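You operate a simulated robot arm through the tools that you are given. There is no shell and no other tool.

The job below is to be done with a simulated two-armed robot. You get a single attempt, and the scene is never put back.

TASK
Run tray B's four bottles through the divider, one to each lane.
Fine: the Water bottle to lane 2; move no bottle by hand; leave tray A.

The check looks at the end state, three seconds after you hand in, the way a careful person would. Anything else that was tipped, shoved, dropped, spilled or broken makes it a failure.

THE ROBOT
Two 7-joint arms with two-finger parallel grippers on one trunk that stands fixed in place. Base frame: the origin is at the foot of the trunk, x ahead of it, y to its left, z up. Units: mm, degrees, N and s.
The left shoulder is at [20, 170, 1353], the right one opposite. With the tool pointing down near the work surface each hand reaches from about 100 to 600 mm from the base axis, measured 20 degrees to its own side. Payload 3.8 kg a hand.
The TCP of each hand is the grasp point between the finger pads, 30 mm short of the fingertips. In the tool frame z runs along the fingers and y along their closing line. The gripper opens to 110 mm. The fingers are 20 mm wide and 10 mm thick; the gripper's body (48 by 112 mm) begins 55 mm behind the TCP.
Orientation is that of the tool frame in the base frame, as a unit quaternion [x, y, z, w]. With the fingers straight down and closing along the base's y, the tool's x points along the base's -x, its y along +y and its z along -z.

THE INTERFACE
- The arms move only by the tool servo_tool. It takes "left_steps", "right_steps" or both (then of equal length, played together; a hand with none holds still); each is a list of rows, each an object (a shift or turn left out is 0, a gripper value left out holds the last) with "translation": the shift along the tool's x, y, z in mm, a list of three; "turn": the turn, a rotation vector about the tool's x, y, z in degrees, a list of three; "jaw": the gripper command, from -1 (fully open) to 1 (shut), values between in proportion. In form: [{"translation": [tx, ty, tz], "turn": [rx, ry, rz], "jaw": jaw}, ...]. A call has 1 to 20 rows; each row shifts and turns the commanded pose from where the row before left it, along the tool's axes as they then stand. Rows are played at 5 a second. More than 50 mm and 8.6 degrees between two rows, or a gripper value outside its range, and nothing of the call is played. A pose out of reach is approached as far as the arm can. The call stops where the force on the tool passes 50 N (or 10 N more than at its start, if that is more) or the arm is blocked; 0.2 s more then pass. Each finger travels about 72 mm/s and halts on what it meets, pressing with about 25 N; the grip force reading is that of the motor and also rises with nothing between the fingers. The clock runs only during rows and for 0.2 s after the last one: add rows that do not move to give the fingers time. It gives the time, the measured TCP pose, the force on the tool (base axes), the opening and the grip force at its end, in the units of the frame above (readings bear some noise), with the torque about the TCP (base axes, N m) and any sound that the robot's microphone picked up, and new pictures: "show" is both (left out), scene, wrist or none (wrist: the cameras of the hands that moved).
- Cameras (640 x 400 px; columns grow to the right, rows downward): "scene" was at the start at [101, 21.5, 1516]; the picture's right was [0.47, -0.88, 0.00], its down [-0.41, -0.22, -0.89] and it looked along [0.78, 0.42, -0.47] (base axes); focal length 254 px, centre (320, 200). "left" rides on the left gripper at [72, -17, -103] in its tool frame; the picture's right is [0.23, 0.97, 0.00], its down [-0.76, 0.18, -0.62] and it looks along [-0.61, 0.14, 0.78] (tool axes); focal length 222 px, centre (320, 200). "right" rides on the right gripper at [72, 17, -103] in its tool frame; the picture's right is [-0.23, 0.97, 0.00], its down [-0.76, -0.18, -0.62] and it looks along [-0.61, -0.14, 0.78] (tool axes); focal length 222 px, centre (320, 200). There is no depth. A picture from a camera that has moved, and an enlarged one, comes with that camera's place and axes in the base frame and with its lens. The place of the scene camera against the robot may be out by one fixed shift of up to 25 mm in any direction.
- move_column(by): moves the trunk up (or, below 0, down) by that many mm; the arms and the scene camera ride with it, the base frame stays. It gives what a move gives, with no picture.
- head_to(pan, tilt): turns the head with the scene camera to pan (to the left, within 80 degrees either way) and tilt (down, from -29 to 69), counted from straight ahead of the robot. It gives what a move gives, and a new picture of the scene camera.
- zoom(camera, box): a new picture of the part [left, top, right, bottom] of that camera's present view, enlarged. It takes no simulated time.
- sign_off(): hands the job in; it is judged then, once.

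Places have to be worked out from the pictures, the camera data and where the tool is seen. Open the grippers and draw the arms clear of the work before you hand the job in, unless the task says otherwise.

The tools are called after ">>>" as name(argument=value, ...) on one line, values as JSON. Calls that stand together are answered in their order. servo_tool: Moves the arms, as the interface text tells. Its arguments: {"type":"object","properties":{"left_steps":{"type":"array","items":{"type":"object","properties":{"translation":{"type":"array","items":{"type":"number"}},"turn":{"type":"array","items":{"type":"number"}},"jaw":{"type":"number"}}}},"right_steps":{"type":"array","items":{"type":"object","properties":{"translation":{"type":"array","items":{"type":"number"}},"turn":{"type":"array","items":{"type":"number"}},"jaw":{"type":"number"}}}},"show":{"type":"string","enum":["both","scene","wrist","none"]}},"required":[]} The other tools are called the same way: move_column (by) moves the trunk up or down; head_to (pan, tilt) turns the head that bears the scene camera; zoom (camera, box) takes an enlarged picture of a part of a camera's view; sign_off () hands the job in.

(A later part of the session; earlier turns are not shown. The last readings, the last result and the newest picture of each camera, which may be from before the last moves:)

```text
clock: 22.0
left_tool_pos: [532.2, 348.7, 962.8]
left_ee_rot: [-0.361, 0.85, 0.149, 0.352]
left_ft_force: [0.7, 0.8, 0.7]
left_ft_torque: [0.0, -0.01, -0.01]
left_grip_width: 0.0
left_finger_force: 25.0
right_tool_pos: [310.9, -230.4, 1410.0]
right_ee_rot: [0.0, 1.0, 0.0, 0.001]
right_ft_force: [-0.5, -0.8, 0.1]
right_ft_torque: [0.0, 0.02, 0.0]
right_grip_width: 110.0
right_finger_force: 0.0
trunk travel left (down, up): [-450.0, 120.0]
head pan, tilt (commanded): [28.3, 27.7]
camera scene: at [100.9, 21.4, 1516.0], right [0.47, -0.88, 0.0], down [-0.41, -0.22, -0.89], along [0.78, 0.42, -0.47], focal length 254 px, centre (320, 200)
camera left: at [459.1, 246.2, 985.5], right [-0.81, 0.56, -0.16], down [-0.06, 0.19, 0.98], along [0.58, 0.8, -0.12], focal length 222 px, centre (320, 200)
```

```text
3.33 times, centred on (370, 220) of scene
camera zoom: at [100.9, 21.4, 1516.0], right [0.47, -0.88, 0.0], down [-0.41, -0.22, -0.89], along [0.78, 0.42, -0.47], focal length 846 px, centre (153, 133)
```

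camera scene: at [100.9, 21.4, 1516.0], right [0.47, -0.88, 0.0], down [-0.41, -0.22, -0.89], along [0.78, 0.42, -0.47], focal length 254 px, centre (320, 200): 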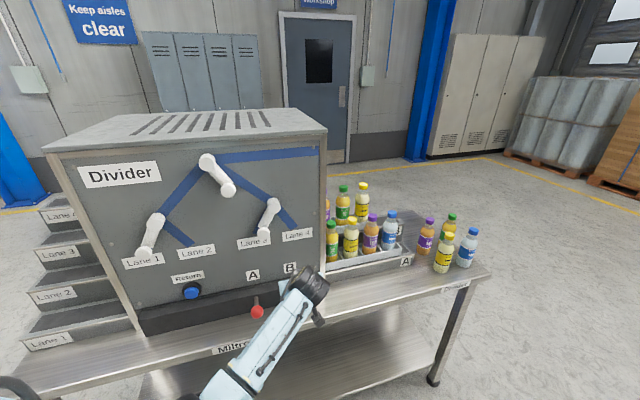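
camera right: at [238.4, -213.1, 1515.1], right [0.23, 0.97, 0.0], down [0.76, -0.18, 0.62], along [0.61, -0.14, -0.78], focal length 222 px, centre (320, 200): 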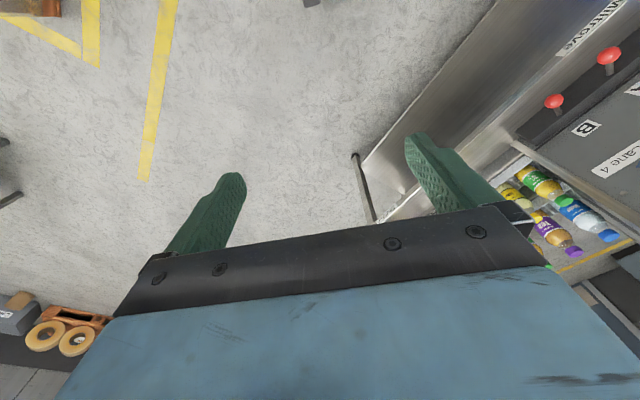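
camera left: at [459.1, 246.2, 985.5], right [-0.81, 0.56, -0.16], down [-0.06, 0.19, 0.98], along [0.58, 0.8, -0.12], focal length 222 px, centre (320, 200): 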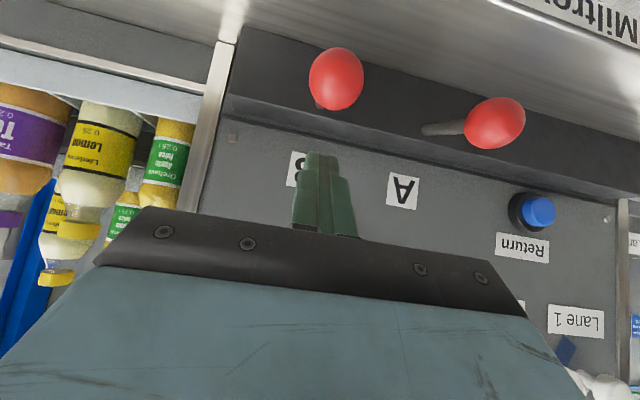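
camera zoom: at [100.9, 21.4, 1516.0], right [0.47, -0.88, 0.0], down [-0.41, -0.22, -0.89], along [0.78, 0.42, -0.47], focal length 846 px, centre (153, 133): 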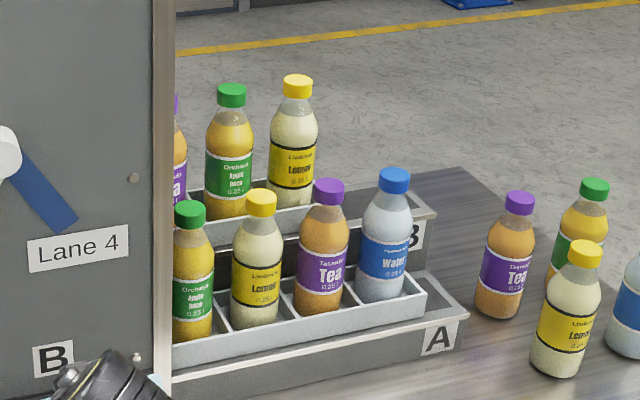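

The flaps on the path (top and lane 1/2) toggled themselves after the bottle passed: top now points right, left points to lane 1. I let time pass and turn the head left to see which lane the Water bottle came out in.

>>> head_to(pan=58, tilt=30)

```text
clock: 22.9
left_tool_pos: [532.0, 347.7, 964.5]
left_ee_rot: [-0.36, 0.851, 0.149, 0.352]
left_ft_force: [-0.5, -0.3, 0.2]
left_ft_torque: [0.04, 0.01, 0.02]
left_grip_width: 0.0
left_finger_force: 25.3
right_tool_pos: [311.5, -231.7, 1410.5]
right_ee_rot: [0.0, 1.0, 0.0, 0.0]
right_ft_force: [0.3, -0.2, 0.0]
right_ft_torque: [0.0, -0.03, 0.01]
right_grip_width: 109.9
right_finger_force: 0.0
trunk travel left (down, up): [-450.0, 120.0]
head pan, tilt (commanded): [58.0, 30.0]
camera scene: at [68.6, 54.9, 1512.4], right [0.85, -0.53, 0.0], down [-0.27, -0.42, -0.87], along [0.46, 0.73, -0.5], focal length 254 px, centre (320, 200)
```

scene: 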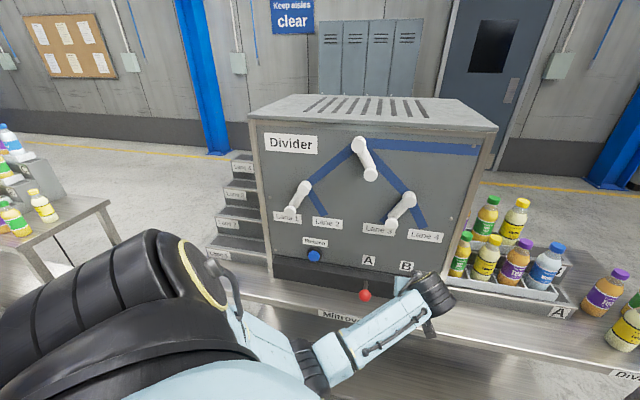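

>>> zoom(camera="scene", box=[190, 140, 290, 280])

>>> zoom(camera="scene", box=[250, 120, 450, 290])

```text
2.86 times, centred on (240, 210) of scene
camera zoom: at [68.6, 54.9, 1512.4], right [0.85, -0.53, 0.0], down [-0.27, -0.42, -0.87], along [0.46, 0.73, -0.5], focal length 725 px, centre (549, 171)
```

zoom: 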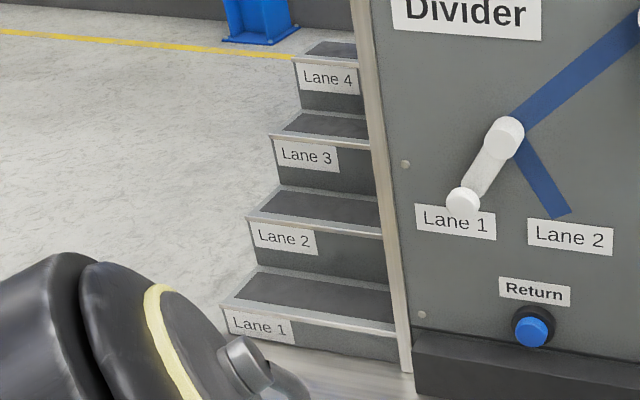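

```text
2.35 times, centred on (350, 205) of scene
camera zoom: at [68.6, 54.9, 1512.4], right [0.85, -0.53, 0.0], down [-0.27, -0.42, -0.87], along [0.46, 0.73, -0.5], focal length 597 px, centre (249, 188)
```

zoom: 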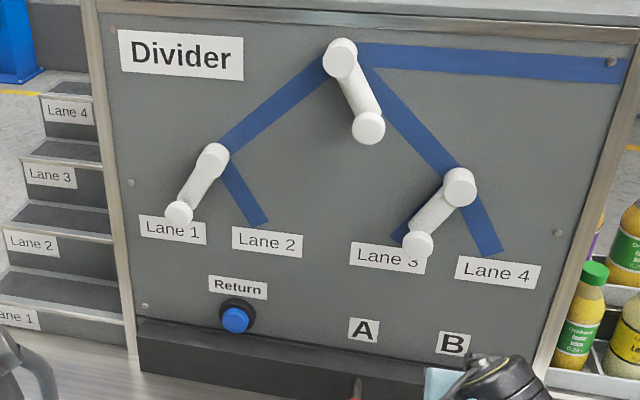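

No bottle is out yet; I let three seconds pass without moving so it can come through.

>>> servo_tool(left_steps=[{}, {}, {}, {}, {}, {}, {}, {}, {}, {}, {}, {}, {}, {}, {}], show="scene")

>>> zoom(camera="scene", box=[190, 140, 290, 280])

```text
clock: 26.1
left_tool_pos: [531.3, 347.5, 962.4]
left_ee_rot: [-0.362, 0.85, 0.15, 0.352]
left_ft_force: [-0.2, 0.2, -0.7]
left_ft_torque: [0.0, 0.04, 0.0]
left_grip_width: 0.1
left_finger_force: 24.4
right_tool_pos: [311.1, -230.9, 1411.0]
right_ee_rot: [0.0, 1.0, 0.0, 0.0]
right_ft_force: [-0.6, -0.6, -0.4]
right_ft_torque: [-0.01, 0.01, -0.01]
right_grip_width: 109.9
right_finger_force: 0.1
trunk travel left (down, up): [-450.0, 120.0]
head pan, tilt (commanded): [58.0, 30.0]
camera scene: at [68.5, 55.0, 1512.4], right [0.85, -0.53, 0.0], down [-0.27, -0.42, -0.87], along [0.46, 0.73, -0.5], focal length 254 px, centre (320, 200)
```

scene: 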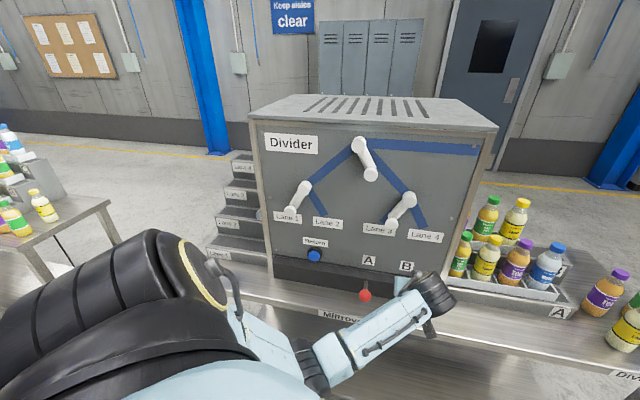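

```text
2.86 times, centred on (240, 210) of scene
camera zoom: at [68.5, 55.0, 1512.4], right [0.85, -0.53, 0.0], down [-0.27, -0.42, -0.87], along [0.46, 0.73, -0.5], focal length 725 px, centre (549, 171)
```

zoom: 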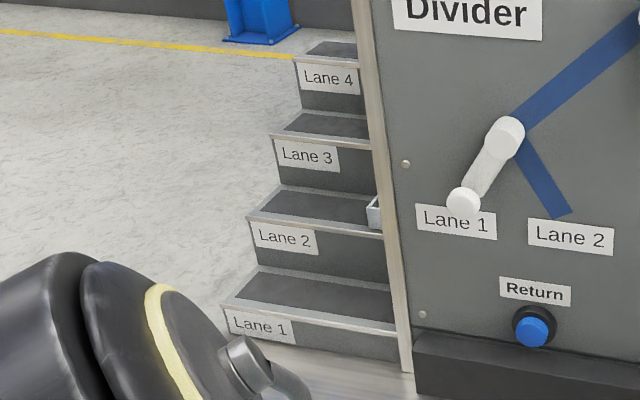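

A carrier is starting to emerge on lane 2's step. I wait a few more seconds.

>>> servo_tool(left_steps=[{}, {}, {}, {}, {}, {}, {}, {}, {}, {}, {}, {}, {}, {}, {}], show="none")

>>> zoom(camera="scene", box=[190, 140, 290, 280])

```text
clock: 29.4
left_tool_pos: [531.1, 347.1, 962.9]
left_ee_rot: [-0.361, 0.85, 0.151, 0.352]
left_ft_force: [-0.3, -0.2, -0.8]
left_ft_torque: [-0.01, 0.01, 0.0]
left_grip_width: 0.0
left_finger_force: 24.9
right_tool_pos: [310.6, -230.8, 1409.9]
right_ee_rot: [0.0, 1.0, -0.001, 0.0]
right_ft_force: [-0.9, -0.5, 0.3]
right_ft_torque: [-0.01, -0.01, 0.0]
right_grip_width: 109.8
right_finger_force: 0.0
trunk travel left (down, up): [-450.0, 120.0]
head pan, tilt (commanded): [58.0, 30.0]
```

```text
2.86 times, centred on (240, 210) of scene
camera zoom: at [68.5, 55.0, 1512.4], right [0.85, -0.53, 0.0], down [-0.27, -0.42, -0.87], along [0.46, 0.73, -0.5], focal length 725 px, centre (549, 171)
```

zoom: 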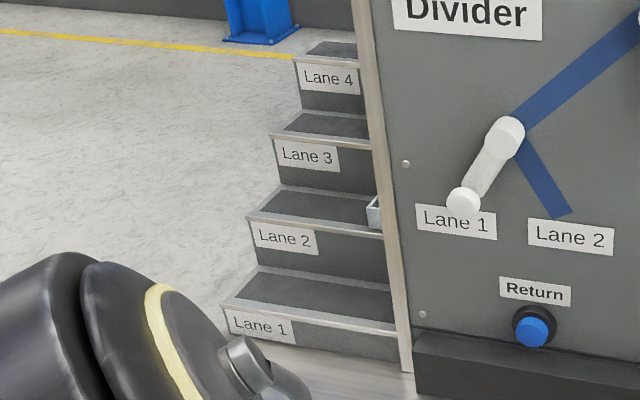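

A carrier corner sits on lane 2's step but the bottle itself is hidden by the panel edge. I back out and move the left hand to the left, turning it to look in at the lanes and confirm where Water is.

>>> servo_tool(left_steps=[{"translation": [0, 0, -42.4]}, {"translation": [0, 0, -42.4]}, {"translation": [0, 43.4, 0]}, {"translation": [0, 43.4, 0]}, {"translation": [0, 43.4, 0]}, {"translation": [0, 43.4, 0]}, {"translation": [0, 43.4, 0]}, {"translation": [0, 43.4, 0]}, {"translation": [0, 43.4, 0]}, {"translation": [0, 43.4, 0]}, {"translation": [0, 43.4, 0]}, {"translation": [0, 43.4, 0]}, {"translation": [0, 43.4, 0]}, {"translation": [0, 43.4, 0]}, {"turn": [5.3, 0, 5.3]}, {"turn": [5.3, 0, 5.3]}, {"turn": [5.3, 0, 5.3]}, {"turn": [5.3, 0, 5.3]}, {}], show="both")

```text
clock: 33.4
left_tool_pos: [116.5, 664.7, 1022.0]
left_ee_rot: [-0.128, 0.915, 0.053, 0.379]
left_ft_force: [0.1, -0.5, 0.2]
left_ft_torque: [0.01, -0.02, -0.03]
left_grip_width: 0.0
left_finger_force: 25.1
right_tool_pos: [311.3, -230.7, 1412.2]
right_ee_rot: [0.0, 1.0, -0.001, 0.0]
right_ft_force: [0.2, 0.0, 0.3]
right_ft_torque: [-0.01, 0.0, -0.04]
right_grip_width: 109.9
right_finger_force: 0.1
trunk travel left (down, up): [-450.0, 120.0]
head pan, tilt (commanded): [58.0, 30.0]
camera scene: at [68.5, 54.7, 1512.4], right [0.85, -0.53, 0.0], down [-0.27, -0.42, -0.87], along [0.46, 0.73, -0.5], focal length 254 px, centre (320, 200)
camera left: at [2.6, 614.4, 1043.7], right [-0.42, 0.89, -0.16], down [0.05, 0.2, 0.98], along [0.91, 0.41, -0.12], focal length 222 px, centre (320, 200)
```

scene: 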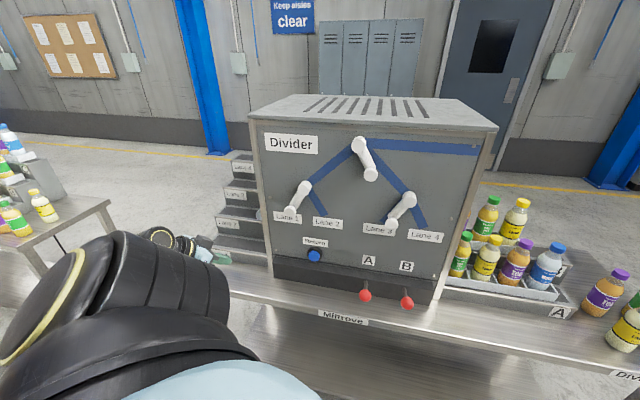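
left: 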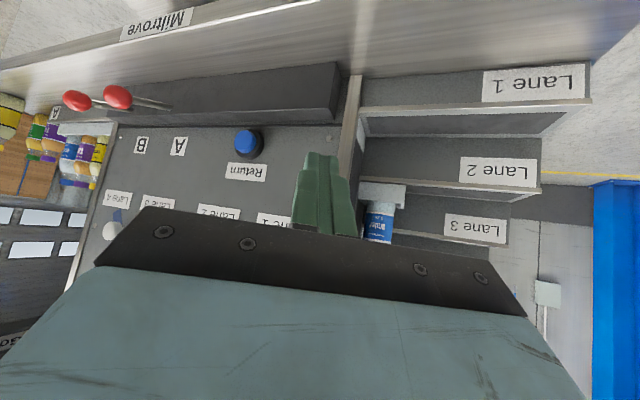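

>>> zoom(camera="left", box=[320, 60, 560, 260])

>>> zoom(camera="scene", box=[260, 120, 440, 320])

```text
2.00 times, centred on (440, 160) of left
camera zoom: at [2.6, 614.4, 1043.7], right [-0.42, 0.89, -0.16], down [0.05, 0.2, 0.98], along [0.91, 0.41, -0.12], focal length 444 px, centre (80, 280)
```

zoom: 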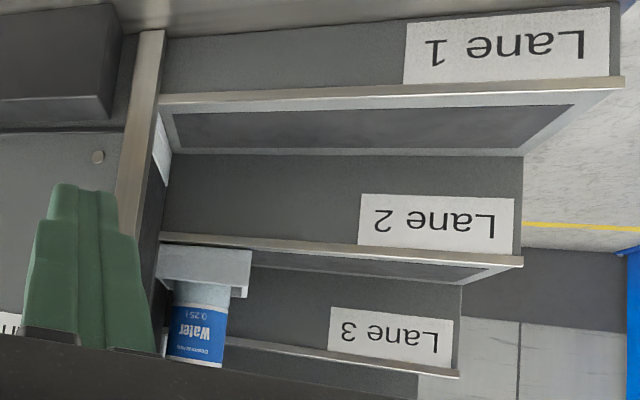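

```text
2.00 times, centred on (350, 220) of scene
camera zoom: at [68.5, 54.7, 1512.4], right [0.85, -0.53, 0.0], down [-0.27, -0.42, -0.87], along [0.46, 0.73, -0.5], focal length 507 px, centre (260, 160)
```

zoom: 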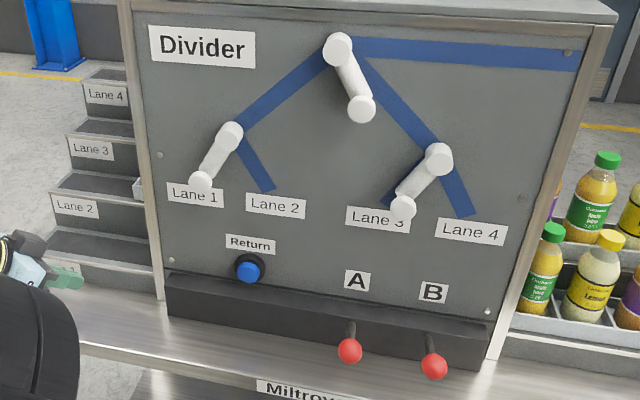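

Water is confirmed in lane 2. The flaps now read right, lane 1, lane 3, so the next bottle should go to lane 3; I return the hand the same way to just above ball B.

>>> servo_tool(left_steps=[{"turn": [-5.3, 0, -5.3]}, {"turn": [-5.3, 0, -5.3]}, {"turn": [-5.3, 0, -5.3]}, {"turn": [-5.3, 0, -5.3]}, {"translation": [0, -43.4, 0]}, {"translation": [0, -43.4, 0]}, {"translation": [0, -43.4, 0]}, {"translation": [0, -43.4, 0]}, {"translation": [0, -43.4, 0]}, {"translation": [0, -43.4, 0]}, {"translation": [0, -43.4, 0]}, {"translation": [0, -43.4, 0]}, {"translation": [0, -43.4, 0]}, {"translation": [0, -43.4, 0]}, {"translation": [0, -43.4, 0]}, {"translation": [0, -43.4, 0]}, {"translation": [0, 0, 42.4]}, {"translation": [0, 0, 42.4]}, {}], show="both")

```text
clock: 37.4
left_tool_pos: [532.1, 346.1, 961.6]
left_ee_rot: [-0.36, 0.851, 0.148, 0.353]
left_ft_force: [-0.4, -0.7, 0.4]
left_ft_torque: [-0.01, 0.0, 0.0]
left_grip_width: 0.0
left_finger_force: 24.7
right_tool_pos: [310.2, -230.7, 1411.8]
right_ee_rot: [0.001, 1.0, 0.0, 0.0]
right_ft_force: [-0.6, -0.3, -0.3]
right_ft_torque: [0.01, -0.04, 0.02]
right_grip_width: 110.1
right_finger_force: 0.1
trunk travel left (down, up): [-450.0, 120.0]
head pan, tilt (commanded): [58.0, 30.0]
camera scene: at [67.9, 54.9, 1512.4], right [0.85, -0.53, 0.0], down [-0.26, -0.42, -0.87], along [0.46, 0.73, -0.5], focal length 254 px, centre (320, 200)
camera left: at [459.7, 244.8, 982.9], right [-0.81, 0.56, -0.16], down [-0.06, 0.19, 0.98], along [0.58, 0.8, -0.12], focal length 222 px, centre (320, 200)
```

scene: 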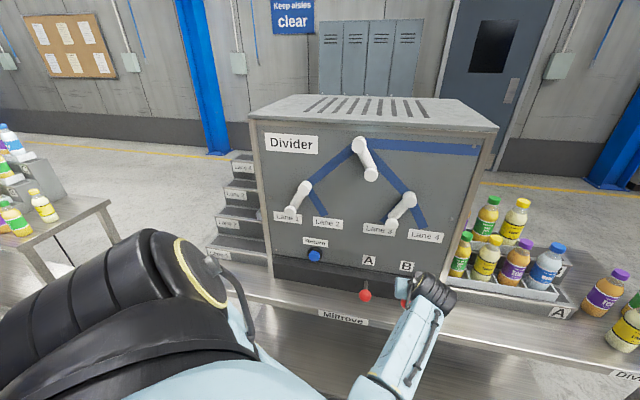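
left: 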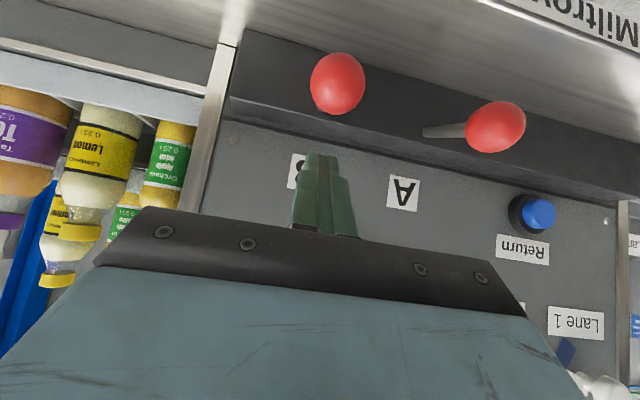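

The hand is back in the same spot above ball B with the lever at rest. I repeat the identical press stroke and lift to send the second bottle (Tea).

>>> servo_tool(left_steps=[{"translation": [4.24, 0, 4.24]}, {"translation": [4.24, 0, 4.24]}, {"translation": [4.24, 0, 4.24]}, {"translation": [4.24, 0, 4.24]}, {"translation": [4.24, 0, 4.24]}, {"translation": [4.24, 0, 4.24]}, {"translation": [4.24, 0, 4.24]}, {"translation": [4.24, 0, 4.24]}, {"translation": [4.24, 0, 4.24]}, {"translation": [4.24, 0, 4.24]}, {"translation": [4.24, 0, 4.24]}, {"translation": [4.24, 0, 4.24]}, {"translation": [4.24, 0, 4.24]}, {}, {"translation": [-28, 0, -28]}, {"translation": [-27.1, 0, -27.1]}, {}], show="both")

```text
clock: 41.0
left_tool_pos: [533.9, 348.0, 963.1]
left_ee_rot: [-0.361, 0.85, 0.149, 0.352]
left_ft_force: [-0.1, 1.2, -0.1]
left_ft_torque: [0.01, -0.03, 0.02]
left_grip_width: 0.1
left_finger_force: 25.4
right_tool_pos: [310.2, -230.2, 1411.7]
right_ee_rot: [-0.001, 1.0, 0.0, 0.001]
right_ft_force: [0.1, -0.1, -0.4]
right_ft_torque: [0.04, 0.04, 0.02]
right_grip_width: 110.1
right_finger_force: 0.1
trunk travel left (down, up): [-450.0, 120.0]
head pan, tilt (commanded): [58.0, 30.0]
camera scene: at [68.6, 55.2, 1512.3], right [0.85, -0.53, 0.0], down [-0.27, -0.42, -0.87], along [0.46, 0.73, -0.5], focal length 254 px, centre (320, 200)
camera left: at [459.9, 246.2, 986.2], right [-0.81, 0.56, -0.16], down [-0.06, 0.19, 0.98], along [0.58, 0.8, -0.12], focal length 222 px, centre (320, 200)
```

scene: 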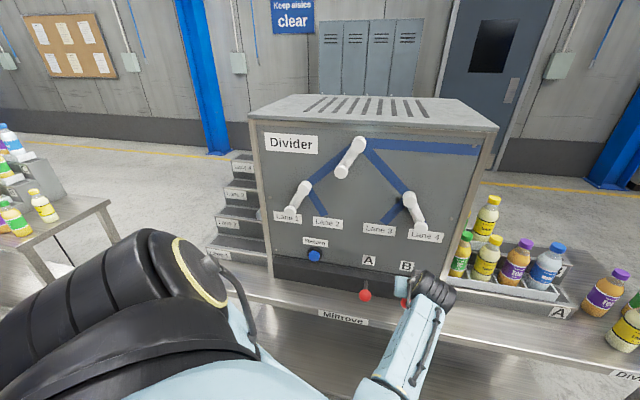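
left: 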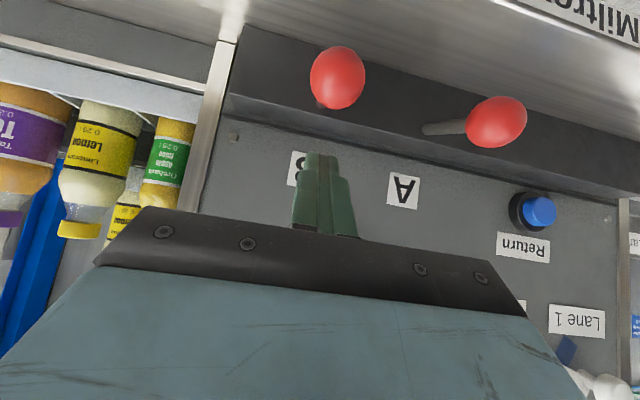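

The row advanced one place, top flap flipped to left and right flap flipped to lane 4, as expected for a bottle going to lane 3. I wait for it to come out and check.

>>> servo_tool(left_steps=[{}, {}, {}, {}, {}, {}, {}, {}, {}, {}, {}, {}, {}, {}, {}, {}, {}, {}, {}, {}], show="none")

>>> zoom(camera="scene", box=[190, 140, 290, 280])

>>> zoom(camera="scene", box=[260, 120, 440, 320])

>>> zoom(camera="scene", box=[430, 170, 640, 350])

```text
clock: 45.1
left_tool_pos: [534.4, 347.4, 964.6]
left_ee_rot: [-0.36, 0.851, 0.149, 0.353]
left_ft_force: [0.6, -0.1, 0.1]
left_ft_torque: [0.02, 0.01, 0.01]
left_grip_width: 0.0
left_finger_force: 24.6
right_tool_pos: [311.2, -229.9, 1411.0]
right_ee_rot: [0.0, 1.0, 0.0, 0.001]
right_ft_force: [0.0, -0.3, 1.1]
right_ft_torque: [-0.01, 0.01, -0.01]
right_grip_width: 109.9
right_finger_force: 0.1
trunk travel left (down, up): [-450.0, 120.0]
head pan, tilt (commanded): [58.0, 30.0]
```

```text
2.86 times, centred on (240, 210) of scene
camera zoom: at [68.5, 55.0, 1512.4], right [0.85, -0.53, 0.0], down [-0.27, -0.42, -0.87], along [0.46, 0.73, -0.5], focal length 725 px, centre (549, 171)
```

zoom: 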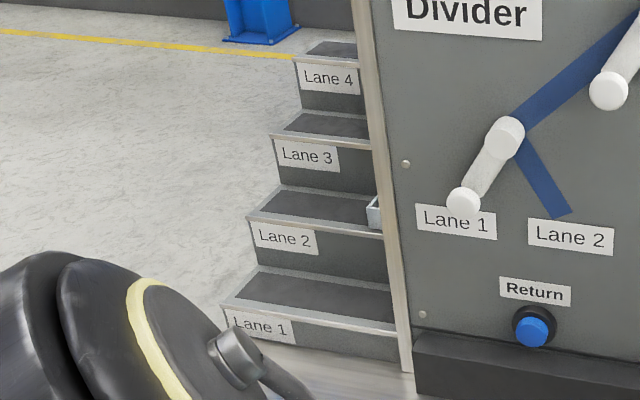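

```text
2.00 times, centred on (350, 220) of scene
camera zoom: at [68.5, 55.0, 1512.4], right [0.85, -0.53, 0.0], down [-0.27, -0.42, -0.87], along [0.46, 0.73, -0.5], focal length 507 px, centre (260, 160)
```

zoom: 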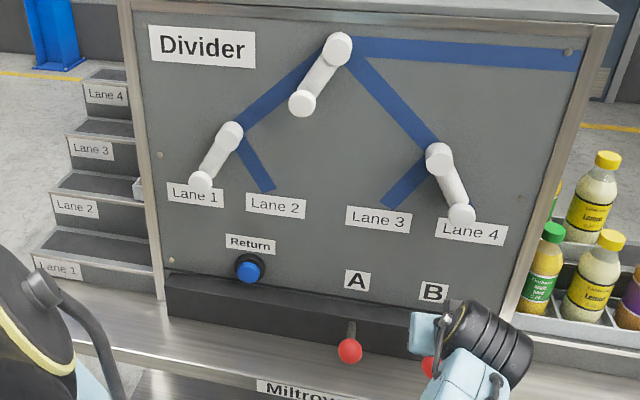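

```text
2.22 times, centred on (535, 260) of scene
camera zoom: at [68.5, 55.0, 1512.4], right [0.85, -0.53, 0.0], down [-0.27, -0.42, -0.87], along [0.46, 0.73, -0.5], focal length 564 px, centre (-158, 67)
```

zoom: 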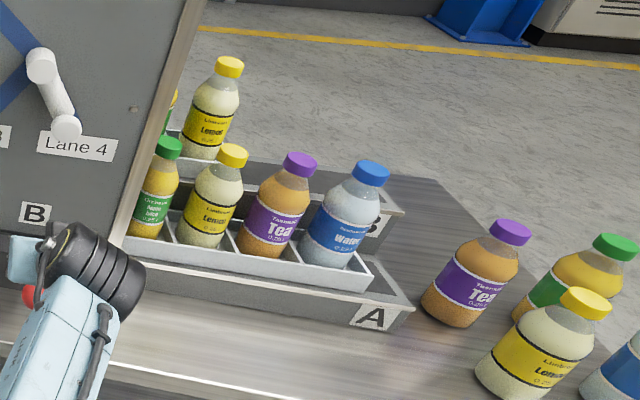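

Flaps now read left, lane 1, lane 4, with Apple juice and Lemon left in tray B. Lane 3 shows nothing yet from here, so I wait a bit longer.

>>> servo_tool(left_steps=[{}, {}, {}, {}, {}, {}, {}, {}, {}, {}, {}, {}, {}, {}, {}], show="none")

>>> zoom(camera="scene", box=[210, 150, 280, 250])

```text
clock: 48.4
left_tool_pos: [532.7, 347.8, 964.5]
left_ee_rot: [-0.362, 0.85, 0.15, 0.352]
left_ft_force: [-1.0, -0.6, 0.9]
left_ft_torque: [0.02, 0.0, -0.03]
left_grip_width: 0.1
left_finger_force: 25.2
right_tool_pos: [310.5, -230.6, 1411.6]
right_ee_rot: [0.0, 1.0, 0.0, 0.0]
right_ft_force: [-0.1, -0.2, 1.4]
right_ft_torque: [0.0, 0.0, 0.0]
right_grip_width: 110.2
right_finger_force: 0.0
trunk travel left (down, up): [-450.0, 120.0]
head pan, tilt (commanded): [58.0, 30.0]
```

```text
4.00 times, centred on (245, 200) of scene
camera zoom: at [68.5, 55.0, 1512.4], right [0.85, -0.53, 0.0], down [-0.27, -0.42, -0.87], along [0.46, 0.73, -0.5], focal length 1015 px, centre (620, 200)
```

zoom: 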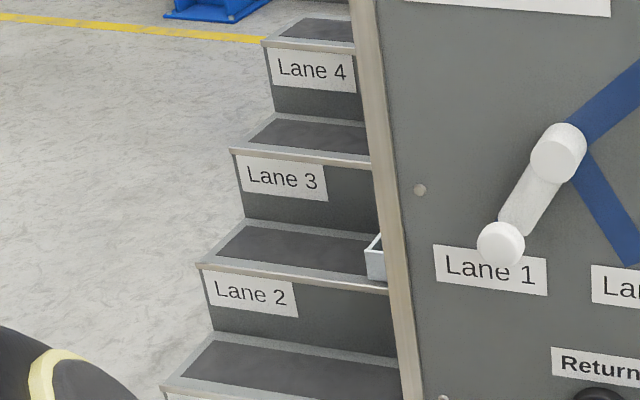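

Lane 3's holder would be hidden behind the panel edge from this angle, so I go round with the left hand camera again, a bit higher, to confirm the Tea before sending the next.

>>> servo_tool(left_steps=[{"translation": [0, 0, -42.4]}, {"translation": [0, 0, -42.4]}, {"translation": [-7.07, 43.4, -7.07]}, {"translation": [-7.07, 43.4, -7.07]}, {"translation": [-7.07, 43.4, -7.07]}, {"translation": [-7.07, 43.4, -7.07]}, {"translation": [-7.07, 43.4, -7.07]}, {"translation": [-7.07, 43.4, -7.07]}, {"translation": [-7.07, 43.4, -7.07]}, {"translation": [-7.07, 43.4, -7.07]}, {"translation": [-7.07, 43.4, -7.07]}, {"translation": [-7.07, 43.4, -7.07]}, {"translation": [-7.07, 43.4, -7.07]}, {"translation": [-7.07, 43.4, -7.07]}, {"turn": [5.3, 0, 5.3]}, {"turn": [5.3, 0, 5.3]}, {"turn": [5.3, 0, 5.3]}, {"turn": [5.3, 0, 5.3]}, {}], show="both")

>>> zoom(camera="left", box=[320, 20, 560, 220])

```text
clock: 52.4
left_tool_pos: [117.5, 663.7, 1144.5]
left_ee_rot: [-0.129, 0.915, 0.054, 0.379]
left_ft_force: [0.4, -0.6, 0.9]
left_ft_torque: [0.0, 0.0, 0.0]
left_grip_width: 0.0
left_finger_force: 25.2
right_tool_pos: [311.2, -231.1, 1411.1]
right_ee_rot: [-0.001, 1.0, 0.0, 0.0]
right_ft_force: [0.4, 0.5, 0.8]
right_ft_torque: [-0.03, 0.01, -0.02]
right_grip_width: 110.0
right_finger_force: 0.1
trunk travel left (down, up): [-450.0, 120.0]
head pan, tilt (commanded): [58.0, 30.0]
camera scene: at [68.7, 54.7, 1512.4], right [0.85, -0.53, 0.0], down [-0.27, -0.42, -0.87], along [0.46, 0.73, -0.5], focal length 254 px, centre (320, 200)
camera left: at [3.1, 614.3, 1165.7], right [-0.42, 0.89, -0.16], down [0.05, 0.2, 0.98], along [0.91, 0.41, -0.12], focal length 222 px, centre (320, 200)
```

scene: 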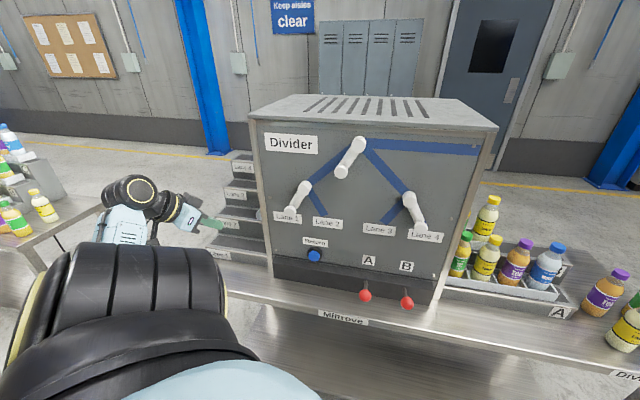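
left: 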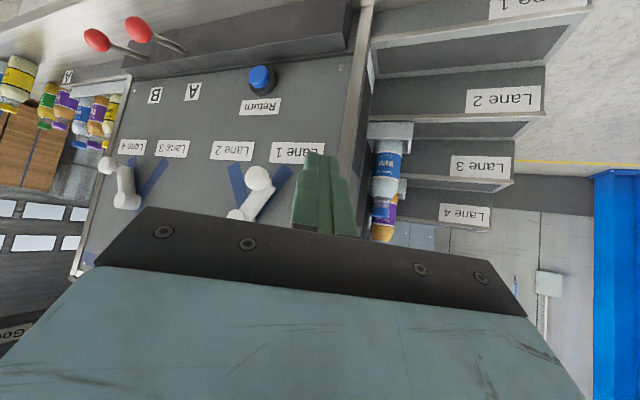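

```text
2.00 times, centred on (440, 120) of left
camera zoom: at [3.1, 614.3, 1165.7], right [-0.42, 0.89, -0.16], down [0.05, 0.2, 0.98], along [0.91, 0.41, -0.12], focal length 444 px, centre (80, 360)
```

zoom: 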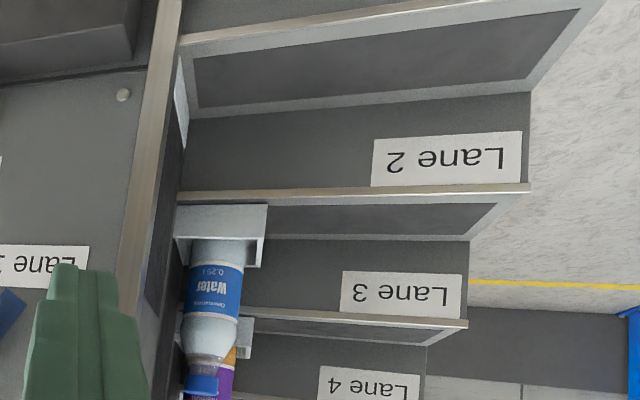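

Water stands in lane 2 and Tea in lane 3, both upright in their holders. I go back above ball B by the reverse path to send the third bottle, with flaps now set left / lane 1.

>>> servo_tool(left_steps=[{"turn": [-5.3, 0, -5.3]}, {"turn": [-5.3, 0, -5.3]}, {"turn": [-5.3, 0, -5.3]}, {"turn": [-5.3, 0, -5.3]}, {"translation": [7.07, -43.4, 7.07]}, {"translation": [7.07, -43.4, 7.07]}, {"translation": [7.07, -43.4, 7.07]}, {"translation": [7.07, -43.4, 7.07]}, {"translation": [7.07, -43.4, 7.07]}, {"translation": [7.07, -43.4, 7.07]}, {"translation": [7.07, -43.4, 7.07]}, {"translation": [7.07, -43.4, 7.07]}, {"translation": [7.07, -43.4, 7.07]}, {"translation": [7.07, -43.4, 7.07]}, {"translation": [7.07, -43.4, 7.07]}, {"translation": [7.07, -43.4, 7.07]}, {"translation": [0, 0, 42.4]}, {"translation": [0, 0, 42.4]}, {}], show="both")

```text
clock: 56.4
left_tool_pos: [529.5, 345.5, 961.8]
left_ee_rot: [-0.36, 0.851, 0.149, 0.353]
left_ft_force: [0.4, 0.1, -0.1]
left_ft_torque: [0.02, -0.02, -0.02]
left_grip_width: 0.0
left_finger_force: 24.9
right_tool_pos: [310.3, -231.6, 1410.8]
right_ee_rot: [0.0, 1.0, 0.0, 0.0]
right_ft_force: [0.1, 0.6, 0.0]
right_ft_torque: [0.03, 0.01, 0.01]
right_grip_width: 109.8
right_finger_force: 0.1
trunk travel left (down, up): [-450.0, 120.0]
head pan, tilt (commanded): [58.0, 30.0]
camera scene: at [68.0, 54.9, 1512.4], right [0.85, -0.53, 0.0], down [-0.26, -0.42, -0.87], along [0.46, 0.73, -0.5], focal length 254 px, centre (320, 200)
camera left: at [456.7, 243.7, 983.9], right [-0.81, 0.56, -0.16], down [-0.06, 0.19, 0.98], along [0.58, 0.8, -0.12], focal length 222 px, centre (320, 200)
```

scene: 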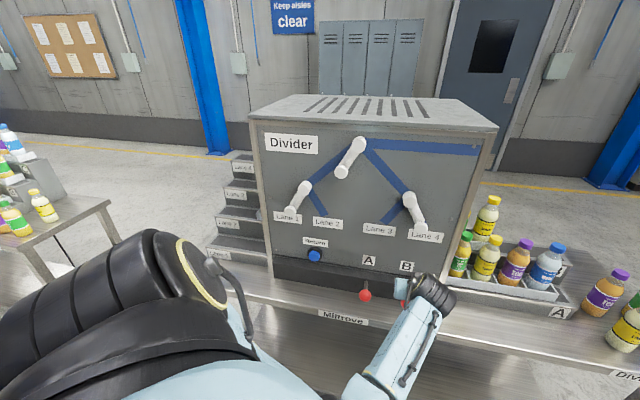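
left: 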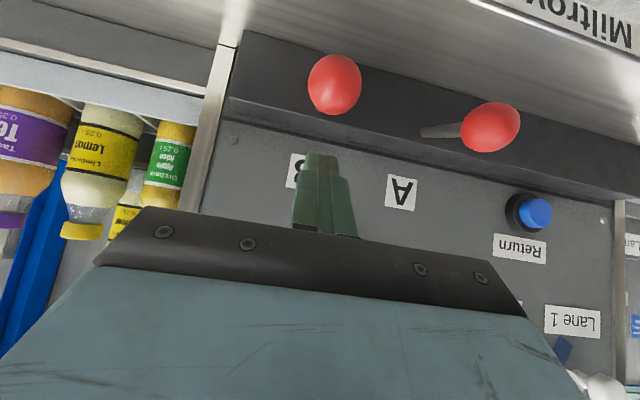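

I've drifted about 4 mm outward, so I correct that in the first row and repeat the press stroke and lift.

>>> servo_tool(left_steps=[{"translation": [1.44, 0, 7.04]}, {"translation": [4.24, 0, 4.24]}, {"translation": [4.24, 0, 4.24]}, {"translation": [4.24, 0, 4.24]}, {"translation": [4.24, 0, 4.24]}, {"translation": [4.24, 0, 4.24]}, {"translation": [4.24, 0, 4.24]}, {"translation": [4.24, 0, 4.24]}, {"translation": [4.24, 0, 4.24]}, {"translation": [4.24, 0, 4.24]}, {"translation": [4.24, 0, 4.24]}, {"translation": [4.24, 0, 4.24]}, {"translation": [4.24, 0, 4.24]}, {}, {"translation": [-28, 0, -28]}, {"translation": [-27.1, 0, -27.1]}, {}], show="both")

```text
clock: 60.0
left_tool_pos: [536.0, 347.4, 965.1]
left_ee_rot: [-0.361, 0.851, 0.149, 0.352]
left_ft_force: [-0.2, 0.6, 0.4]
left_ft_torque: [0.03, 0.01, 0.01]
left_grip_width: 0.0
left_finger_force: 24.6
right_tool_pos: [310.7, -229.7, 1411.2]
right_ee_rot: [0.0, 1.0, 0.001, 0.0]
right_ft_force: [0.4, 0.6, -0.5]
right_ft_torque: [-0.05, 0.03, 0.02]
right_grip_width: 109.8
right_finger_force: 0.1
trunk travel left (down, up): [-450.0, 120.0]
head pan, tilt (commanded): [58.0, 30.0]
camera scene: at [68.6, 55.3, 1512.3], right [0.85, -0.53, 0.0], down [-0.27, -0.42, -0.87], along [0.46, 0.73, -0.5], focal length 254 px, centre (320, 200)
camera left: at [463.9, 246.5, 986.0], right [-0.81, 0.56, -0.16], down [-0.06, 0.19, 0.98], along [0.58, 0.8, -0.13], focal length 222 px, centre (320, 200)
```

scene: 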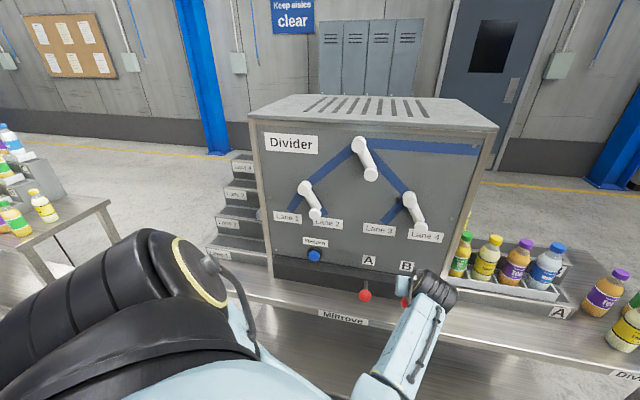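
left: 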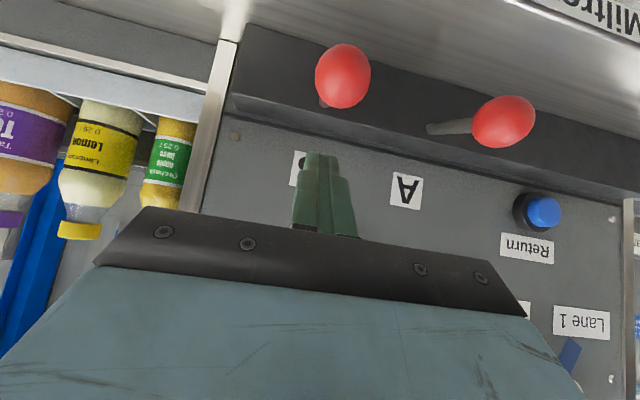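

Flaps flipped as expected for lane 1 (top now right, left now lane 2; right still lane 4), and only Lemon is left in tray B. I wait for the Apple juice to come out on lane 1.

>>> servo_tool(left_steps=[{}, {}, {}, {}, {}, {}, {}, {}, {}, {}, {}, {}, {}, {}, {}, {}, {}, {}, {}, {}], show="none")

>>> servo_tool(left_steps=[{}, {}, {}, {}, {}, {}, {}, {}, {}, {}, {}, {}, {}, {}, {}], show="scene")

>>> zoom(camera="scene", box=[190, 140, 290, 280])

>>> zoom(camera="scene", box=[260, 120, 500, 320])

```text
clock: 64.2
left_tool_pos: [537.0, 347.9, 965.3]
left_ee_rot: [-0.361, 0.85, 0.149, 0.352]
left_ft_force: [-0.2, 0.6, -0.9]
left_ft_torque: [0.0, -0.03, -0.01]
left_grip_width: 0.0
left_finger_force: 24.7
right_tool_pos: [310.7, -231.0, 1410.7]
right_ee_rot: [-0.001, 1.0, -0.001, 0.0]
right_ft_force: [0.0, -0.4, 0.8]
right_ft_torque: [0.01, -0.01, 0.03]
right_grip_width: 109.8
right_finger_force: 0.1
trunk travel left (down, up): [-450.0, 120.0]
head pan, tilt (commanded): [58.0, 30.0]
```

```text
clock: 67.3
left_tool_pos: [537.4, 348.5, 964.7]
left_ee_rot: [-0.361, 0.85, 0.15, 0.352]
left_ft_force: [0.5, 0.2, -0.6]
left_ft_torque: [-0.01, 0.01, 0.04]
left_grip_width: 0.1
left_finger_force: 25.3
right_tool_pos: [311.4, -230.6, 1411.2]
right_ee_rot: [0.001, 1.0, 0.0, -0.001]
right_ft_force: [0.8, -0.8, 0.3]
right_ft_torque: [0.0, 0.0, -0.01]
right_grip_width: 110.3
right_finger_force: 0.0
trunk travel left (down, up): [-450.0, 120.0]
head pan, tilt (commanded): [58.0, 30.0]
camera scene: at [68.5, 55.0, 1512.4], right [0.85, -0.53, 0.0], down [-0.27, -0.42, -0.87], along [0.46, 0.73, -0.5], focal length 254 px, centre (320, 200)
```

scene: 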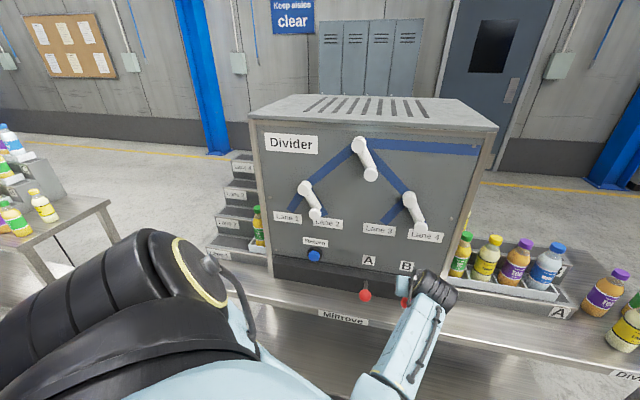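

```text
2.86 times, centred on (240, 210) of scene
camera zoom: at [68.5, 55.0, 1512.4], right [0.85, -0.53, 0.0], down [-0.27, -0.42, -0.87], along [0.46, 0.73, -0.5], focal length 725 px, centre (549, 171)
```

zoom: 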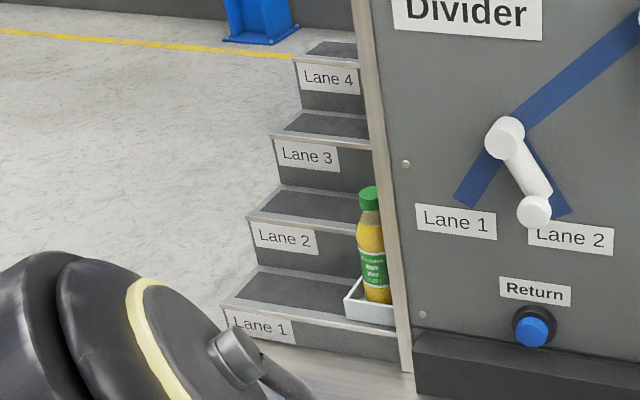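

```text
2.00 times, centred on (380, 220) of scene
camera zoom: at [68.5, 55.0, 1512.4], right [0.85, -0.53, 0.0], down [-0.27, -0.42, -0.87], along [0.46, 0.73, -0.5], focal length 507 px, centre (200, 160)
```

zoom: 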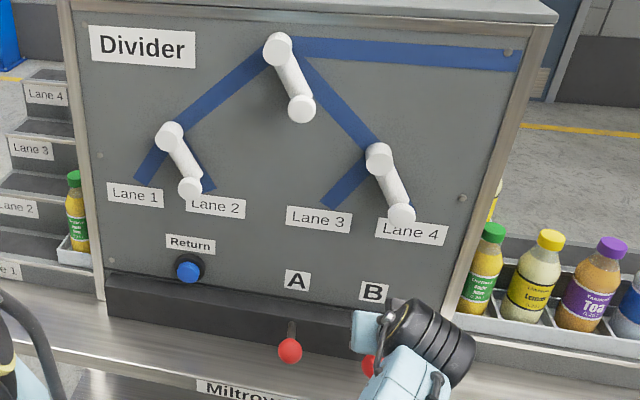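

Apple juice is in lane 1 and flaps read right / lane 4 for the last bottle. I correct a few mm and press B once more to send Lemon.

>>> servo_tool(left_steps=[{"translation": [6.3, 1.5, 2.1]}, {"translation": [4.24, 0, 4.24]}, {"translation": [4.24, 0, 4.24]}, {"translation": [4.24, 0, 4.24]}, {"translation": [4.24, 0, 4.24]}, {"translation": [4.24, 0, 4.24]}, {"translation": [4.24, 0, 4.24]}, {"translation": [4.24, 0, 4.24]}, {"translation": [4.24, 0, 4.24]}, {"translation": [4.24, 0, 4.24]}, {"translation": [4.24, 0, 4.24]}, {"translation": [4.24, 0, 4.24]}, {"translation": [4.24, 0, 4.24]}, {}, {"translation": [-28, 0, -28]}, {"translation": [-27.1, 0, -27.1]}, {}], show="both")

```text
clock: 71.0
left_tool_pos: [532.4, 347.9, 964.2]
left_ee_rot: [-0.361, 0.851, 0.149, 0.351]
left_ft_force: [-0.3, -0.9, -0.3]
left_ft_torque: [0.03, -0.02, -0.03]
left_grip_width: 0.0
left_finger_force: 24.9
right_tool_pos: [311.2, -231.1, 1411.3]
right_ee_rot: [0.0, 1.0, 0.0, 0.0]
right_ft_force: [-0.8, 0.4, 0.8]
right_ft_torque: [-0.02, -0.01, -0.01]
right_grip_width: 109.9
right_finger_force: 0.1
trunk travel left (down, up): [-450.0, 120.0]
head pan, tilt (commanded): [58.0, 30.0]
camera scene: at [68.6, 55.3, 1512.3], right [0.85, -0.53, 0.0], down [-0.27, -0.42, -0.87], along [0.46, 0.73, -0.5], focal length 254 px, centre (320, 200)
camera left: at [460.6, 246.5, 986.2], right [-0.81, 0.56, -0.16], down [-0.06, 0.19, 0.98], along [0.58, 0.8, -0.12], focal length 222 px, centre (320, 200)
```

scene: 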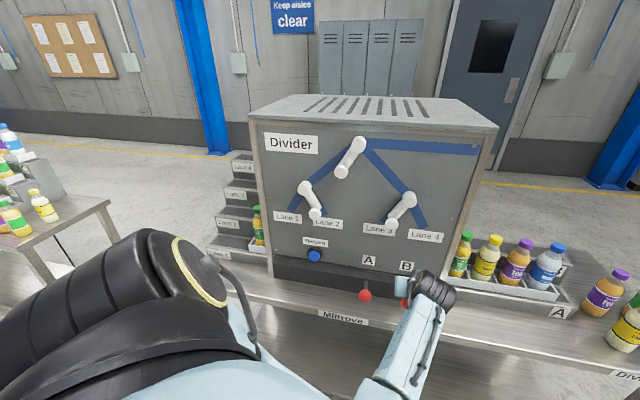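
left: 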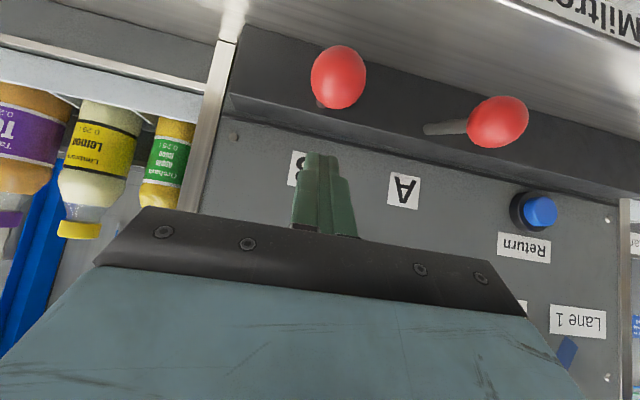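

The top flipped to left and the right to lane 3, so Lemon passed toward lane 4. I withdraw the hand and go round left, higher, to verify all four lanes.

>>> servo_tool(left_steps=[{"translation": [0, 0, -42.4]}, {"translation": [0, 0, -42.4]}, {"translation": [-12, 43.4, -12]}, {"translation": [-12, 43.4, -12]}, {"translation": [-12, 43.4, -12]}, {"translation": [-12, 43.4, -12]}, {"translation": [-12, 43.4, -12]}, {"translation": [-12, 43.4, -12]}, {"translation": [-12, 43.4, -12]}, {"translation": [-12, 43.4, -12]}, {"translation": [-12, 43.4, -12]}, {"translation": [-12, 43.4, -12]}, {"translation": [-12, 43.4, -12]}, {"translation": [-12, 43.4, -12]}, {"turn": [5.3, 0, 5.3]}, {"turn": [5.3, 0, 5.3]}, {"turn": [5.3, 0, 5.3]}, {"turn": [5.3, 0, 5.3]}, {}, {}], show="both")

>>> servo_tool(left_steps=[{}, {}, {}, {}, {}, {}, {}, {}, {}, {}, {}, {}, {}, {}, {}, {}, {}, {}, {}, {}], show="both")

>>> zoom(camera="left", box=[320, 20, 560, 220])

```text
clock: 75.2
left_tool_pos: [115.9, 666.3, 1229.1]
left_ee_rot: [-0.128, 0.915, 0.053, 0.379]
left_ft_force: [-0.2, 0.2, -0.5]
left_ft_torque: [0.03, 0.02, 0.02]
left_grip_width: 0.0
left_finger_force: 24.9
right_tool_pos: [311.3, -230.5, 1410.5]
right_ee_rot: [0.0, 1.0, -0.001, 0.0]
right_ft_force: [-0.2, 0.8, 0.2]
right_ft_torque: [0.04, 0.02, 0.03]
right_grip_width: 110.0
right_finger_force: 0.1
trunk travel left (down, up): [-450.0, 120.0]
head pan, tilt (commanded): [58.0, 30.0]
camera scene: at [68.4, 55.1, 1512.4], right [0.85, -0.53, 0.0], down [-0.27, -0.42, -0.87], along [0.46, 0.73, -0.5], focal length 254 px, centre (320, 200)
camera left: at [2.7, 616.0, 1250.9], right [-0.42, 0.89, -0.16], down [0.05, 0.2, 0.98], along [0.91, 0.41, -0.12], focal length 222 px, centre (320, 200)
```

scene: 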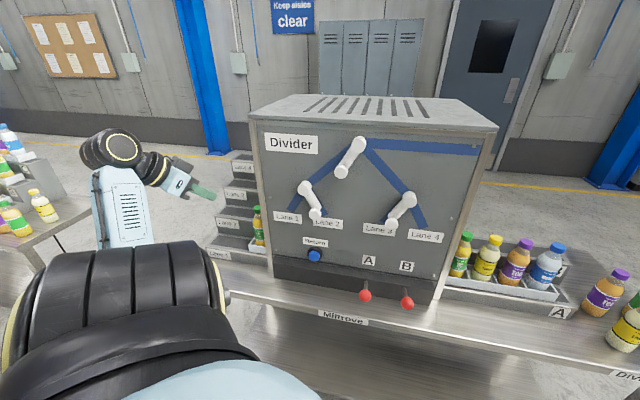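
left: 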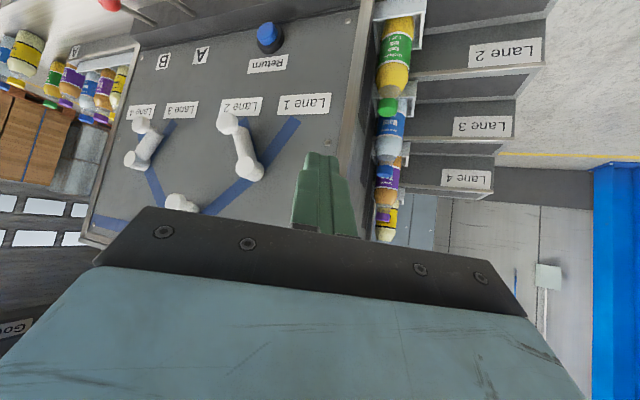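

```text
clock: 79.3
left_tool_pos: [115.8, 665.8, 1229.1]
left_ee_rot: [-0.129, 0.915, 0.054, 0.379]
left_ft_force: [0.2, 0.3, 0.6]
left_ft_torque: [-0.04, 0.02, -0.01]
left_grip_width: 0.2
left_finger_force: 24.9
right_tool_pos: [311.0, -229.9, 1410.2]
right_ee_rot: [0.0, 1.0, 0.0, 0.001]
right_ft_force: [-0.3, 0.3, 0.1]
right_ft_torque: [0.02, 0.0, -0.02]
right_grip_width: 110.1
right_finger_force: 0.1
trunk travel left (down, up): [-450.0, 120.0]
head pan, tilt (commanded): [58.0, 30.0]
camera scene: at [68.5, 55.0, 1512.4], right [0.85, -0.53, 0.0], down [-0.27, -0.42, -0.87], along [0.46, 0.73, -0.5], focal length 254 px, centre (320, 200)
camera left: at [2.9, 615.8, 1250.9], right [-0.42, 0.89, -0.16], down [0.04, 0.2, 0.98], along [0.91, 0.41, -0.12], focal length 222 px, centre (320, 200)
```

scene: 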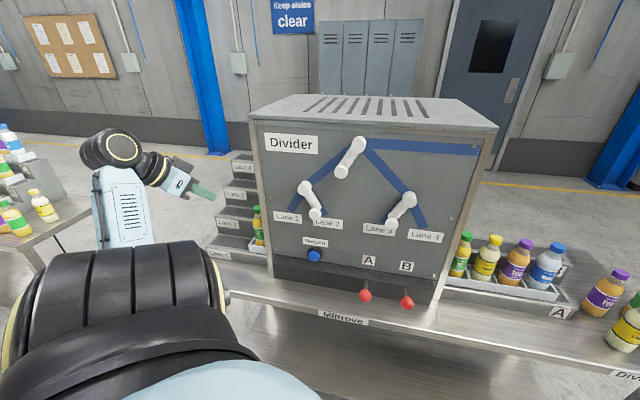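
left: 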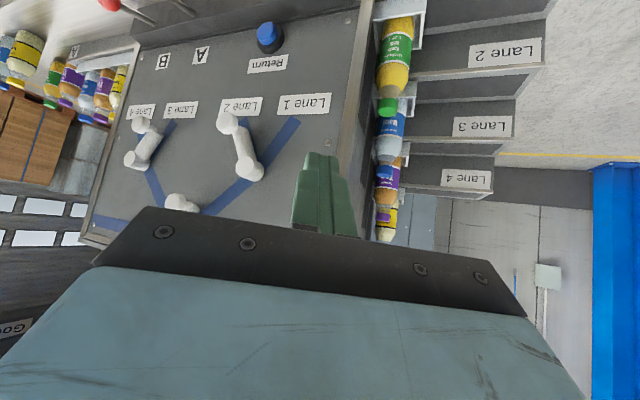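

```text
2.00 times, centred on (440, 120) of left
camera zoom: at [2.9, 615.8, 1250.9], right [-0.42, 0.89, -0.16], down [0.04, 0.2, 0.98], along [0.91, 0.41, -0.12], focal length 444 px, centre (80, 360)
```

zoom: 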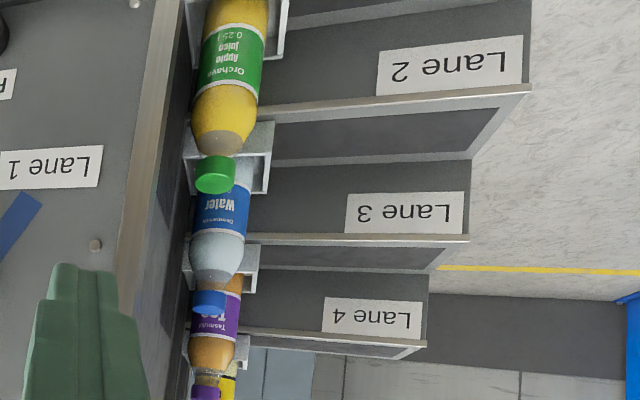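

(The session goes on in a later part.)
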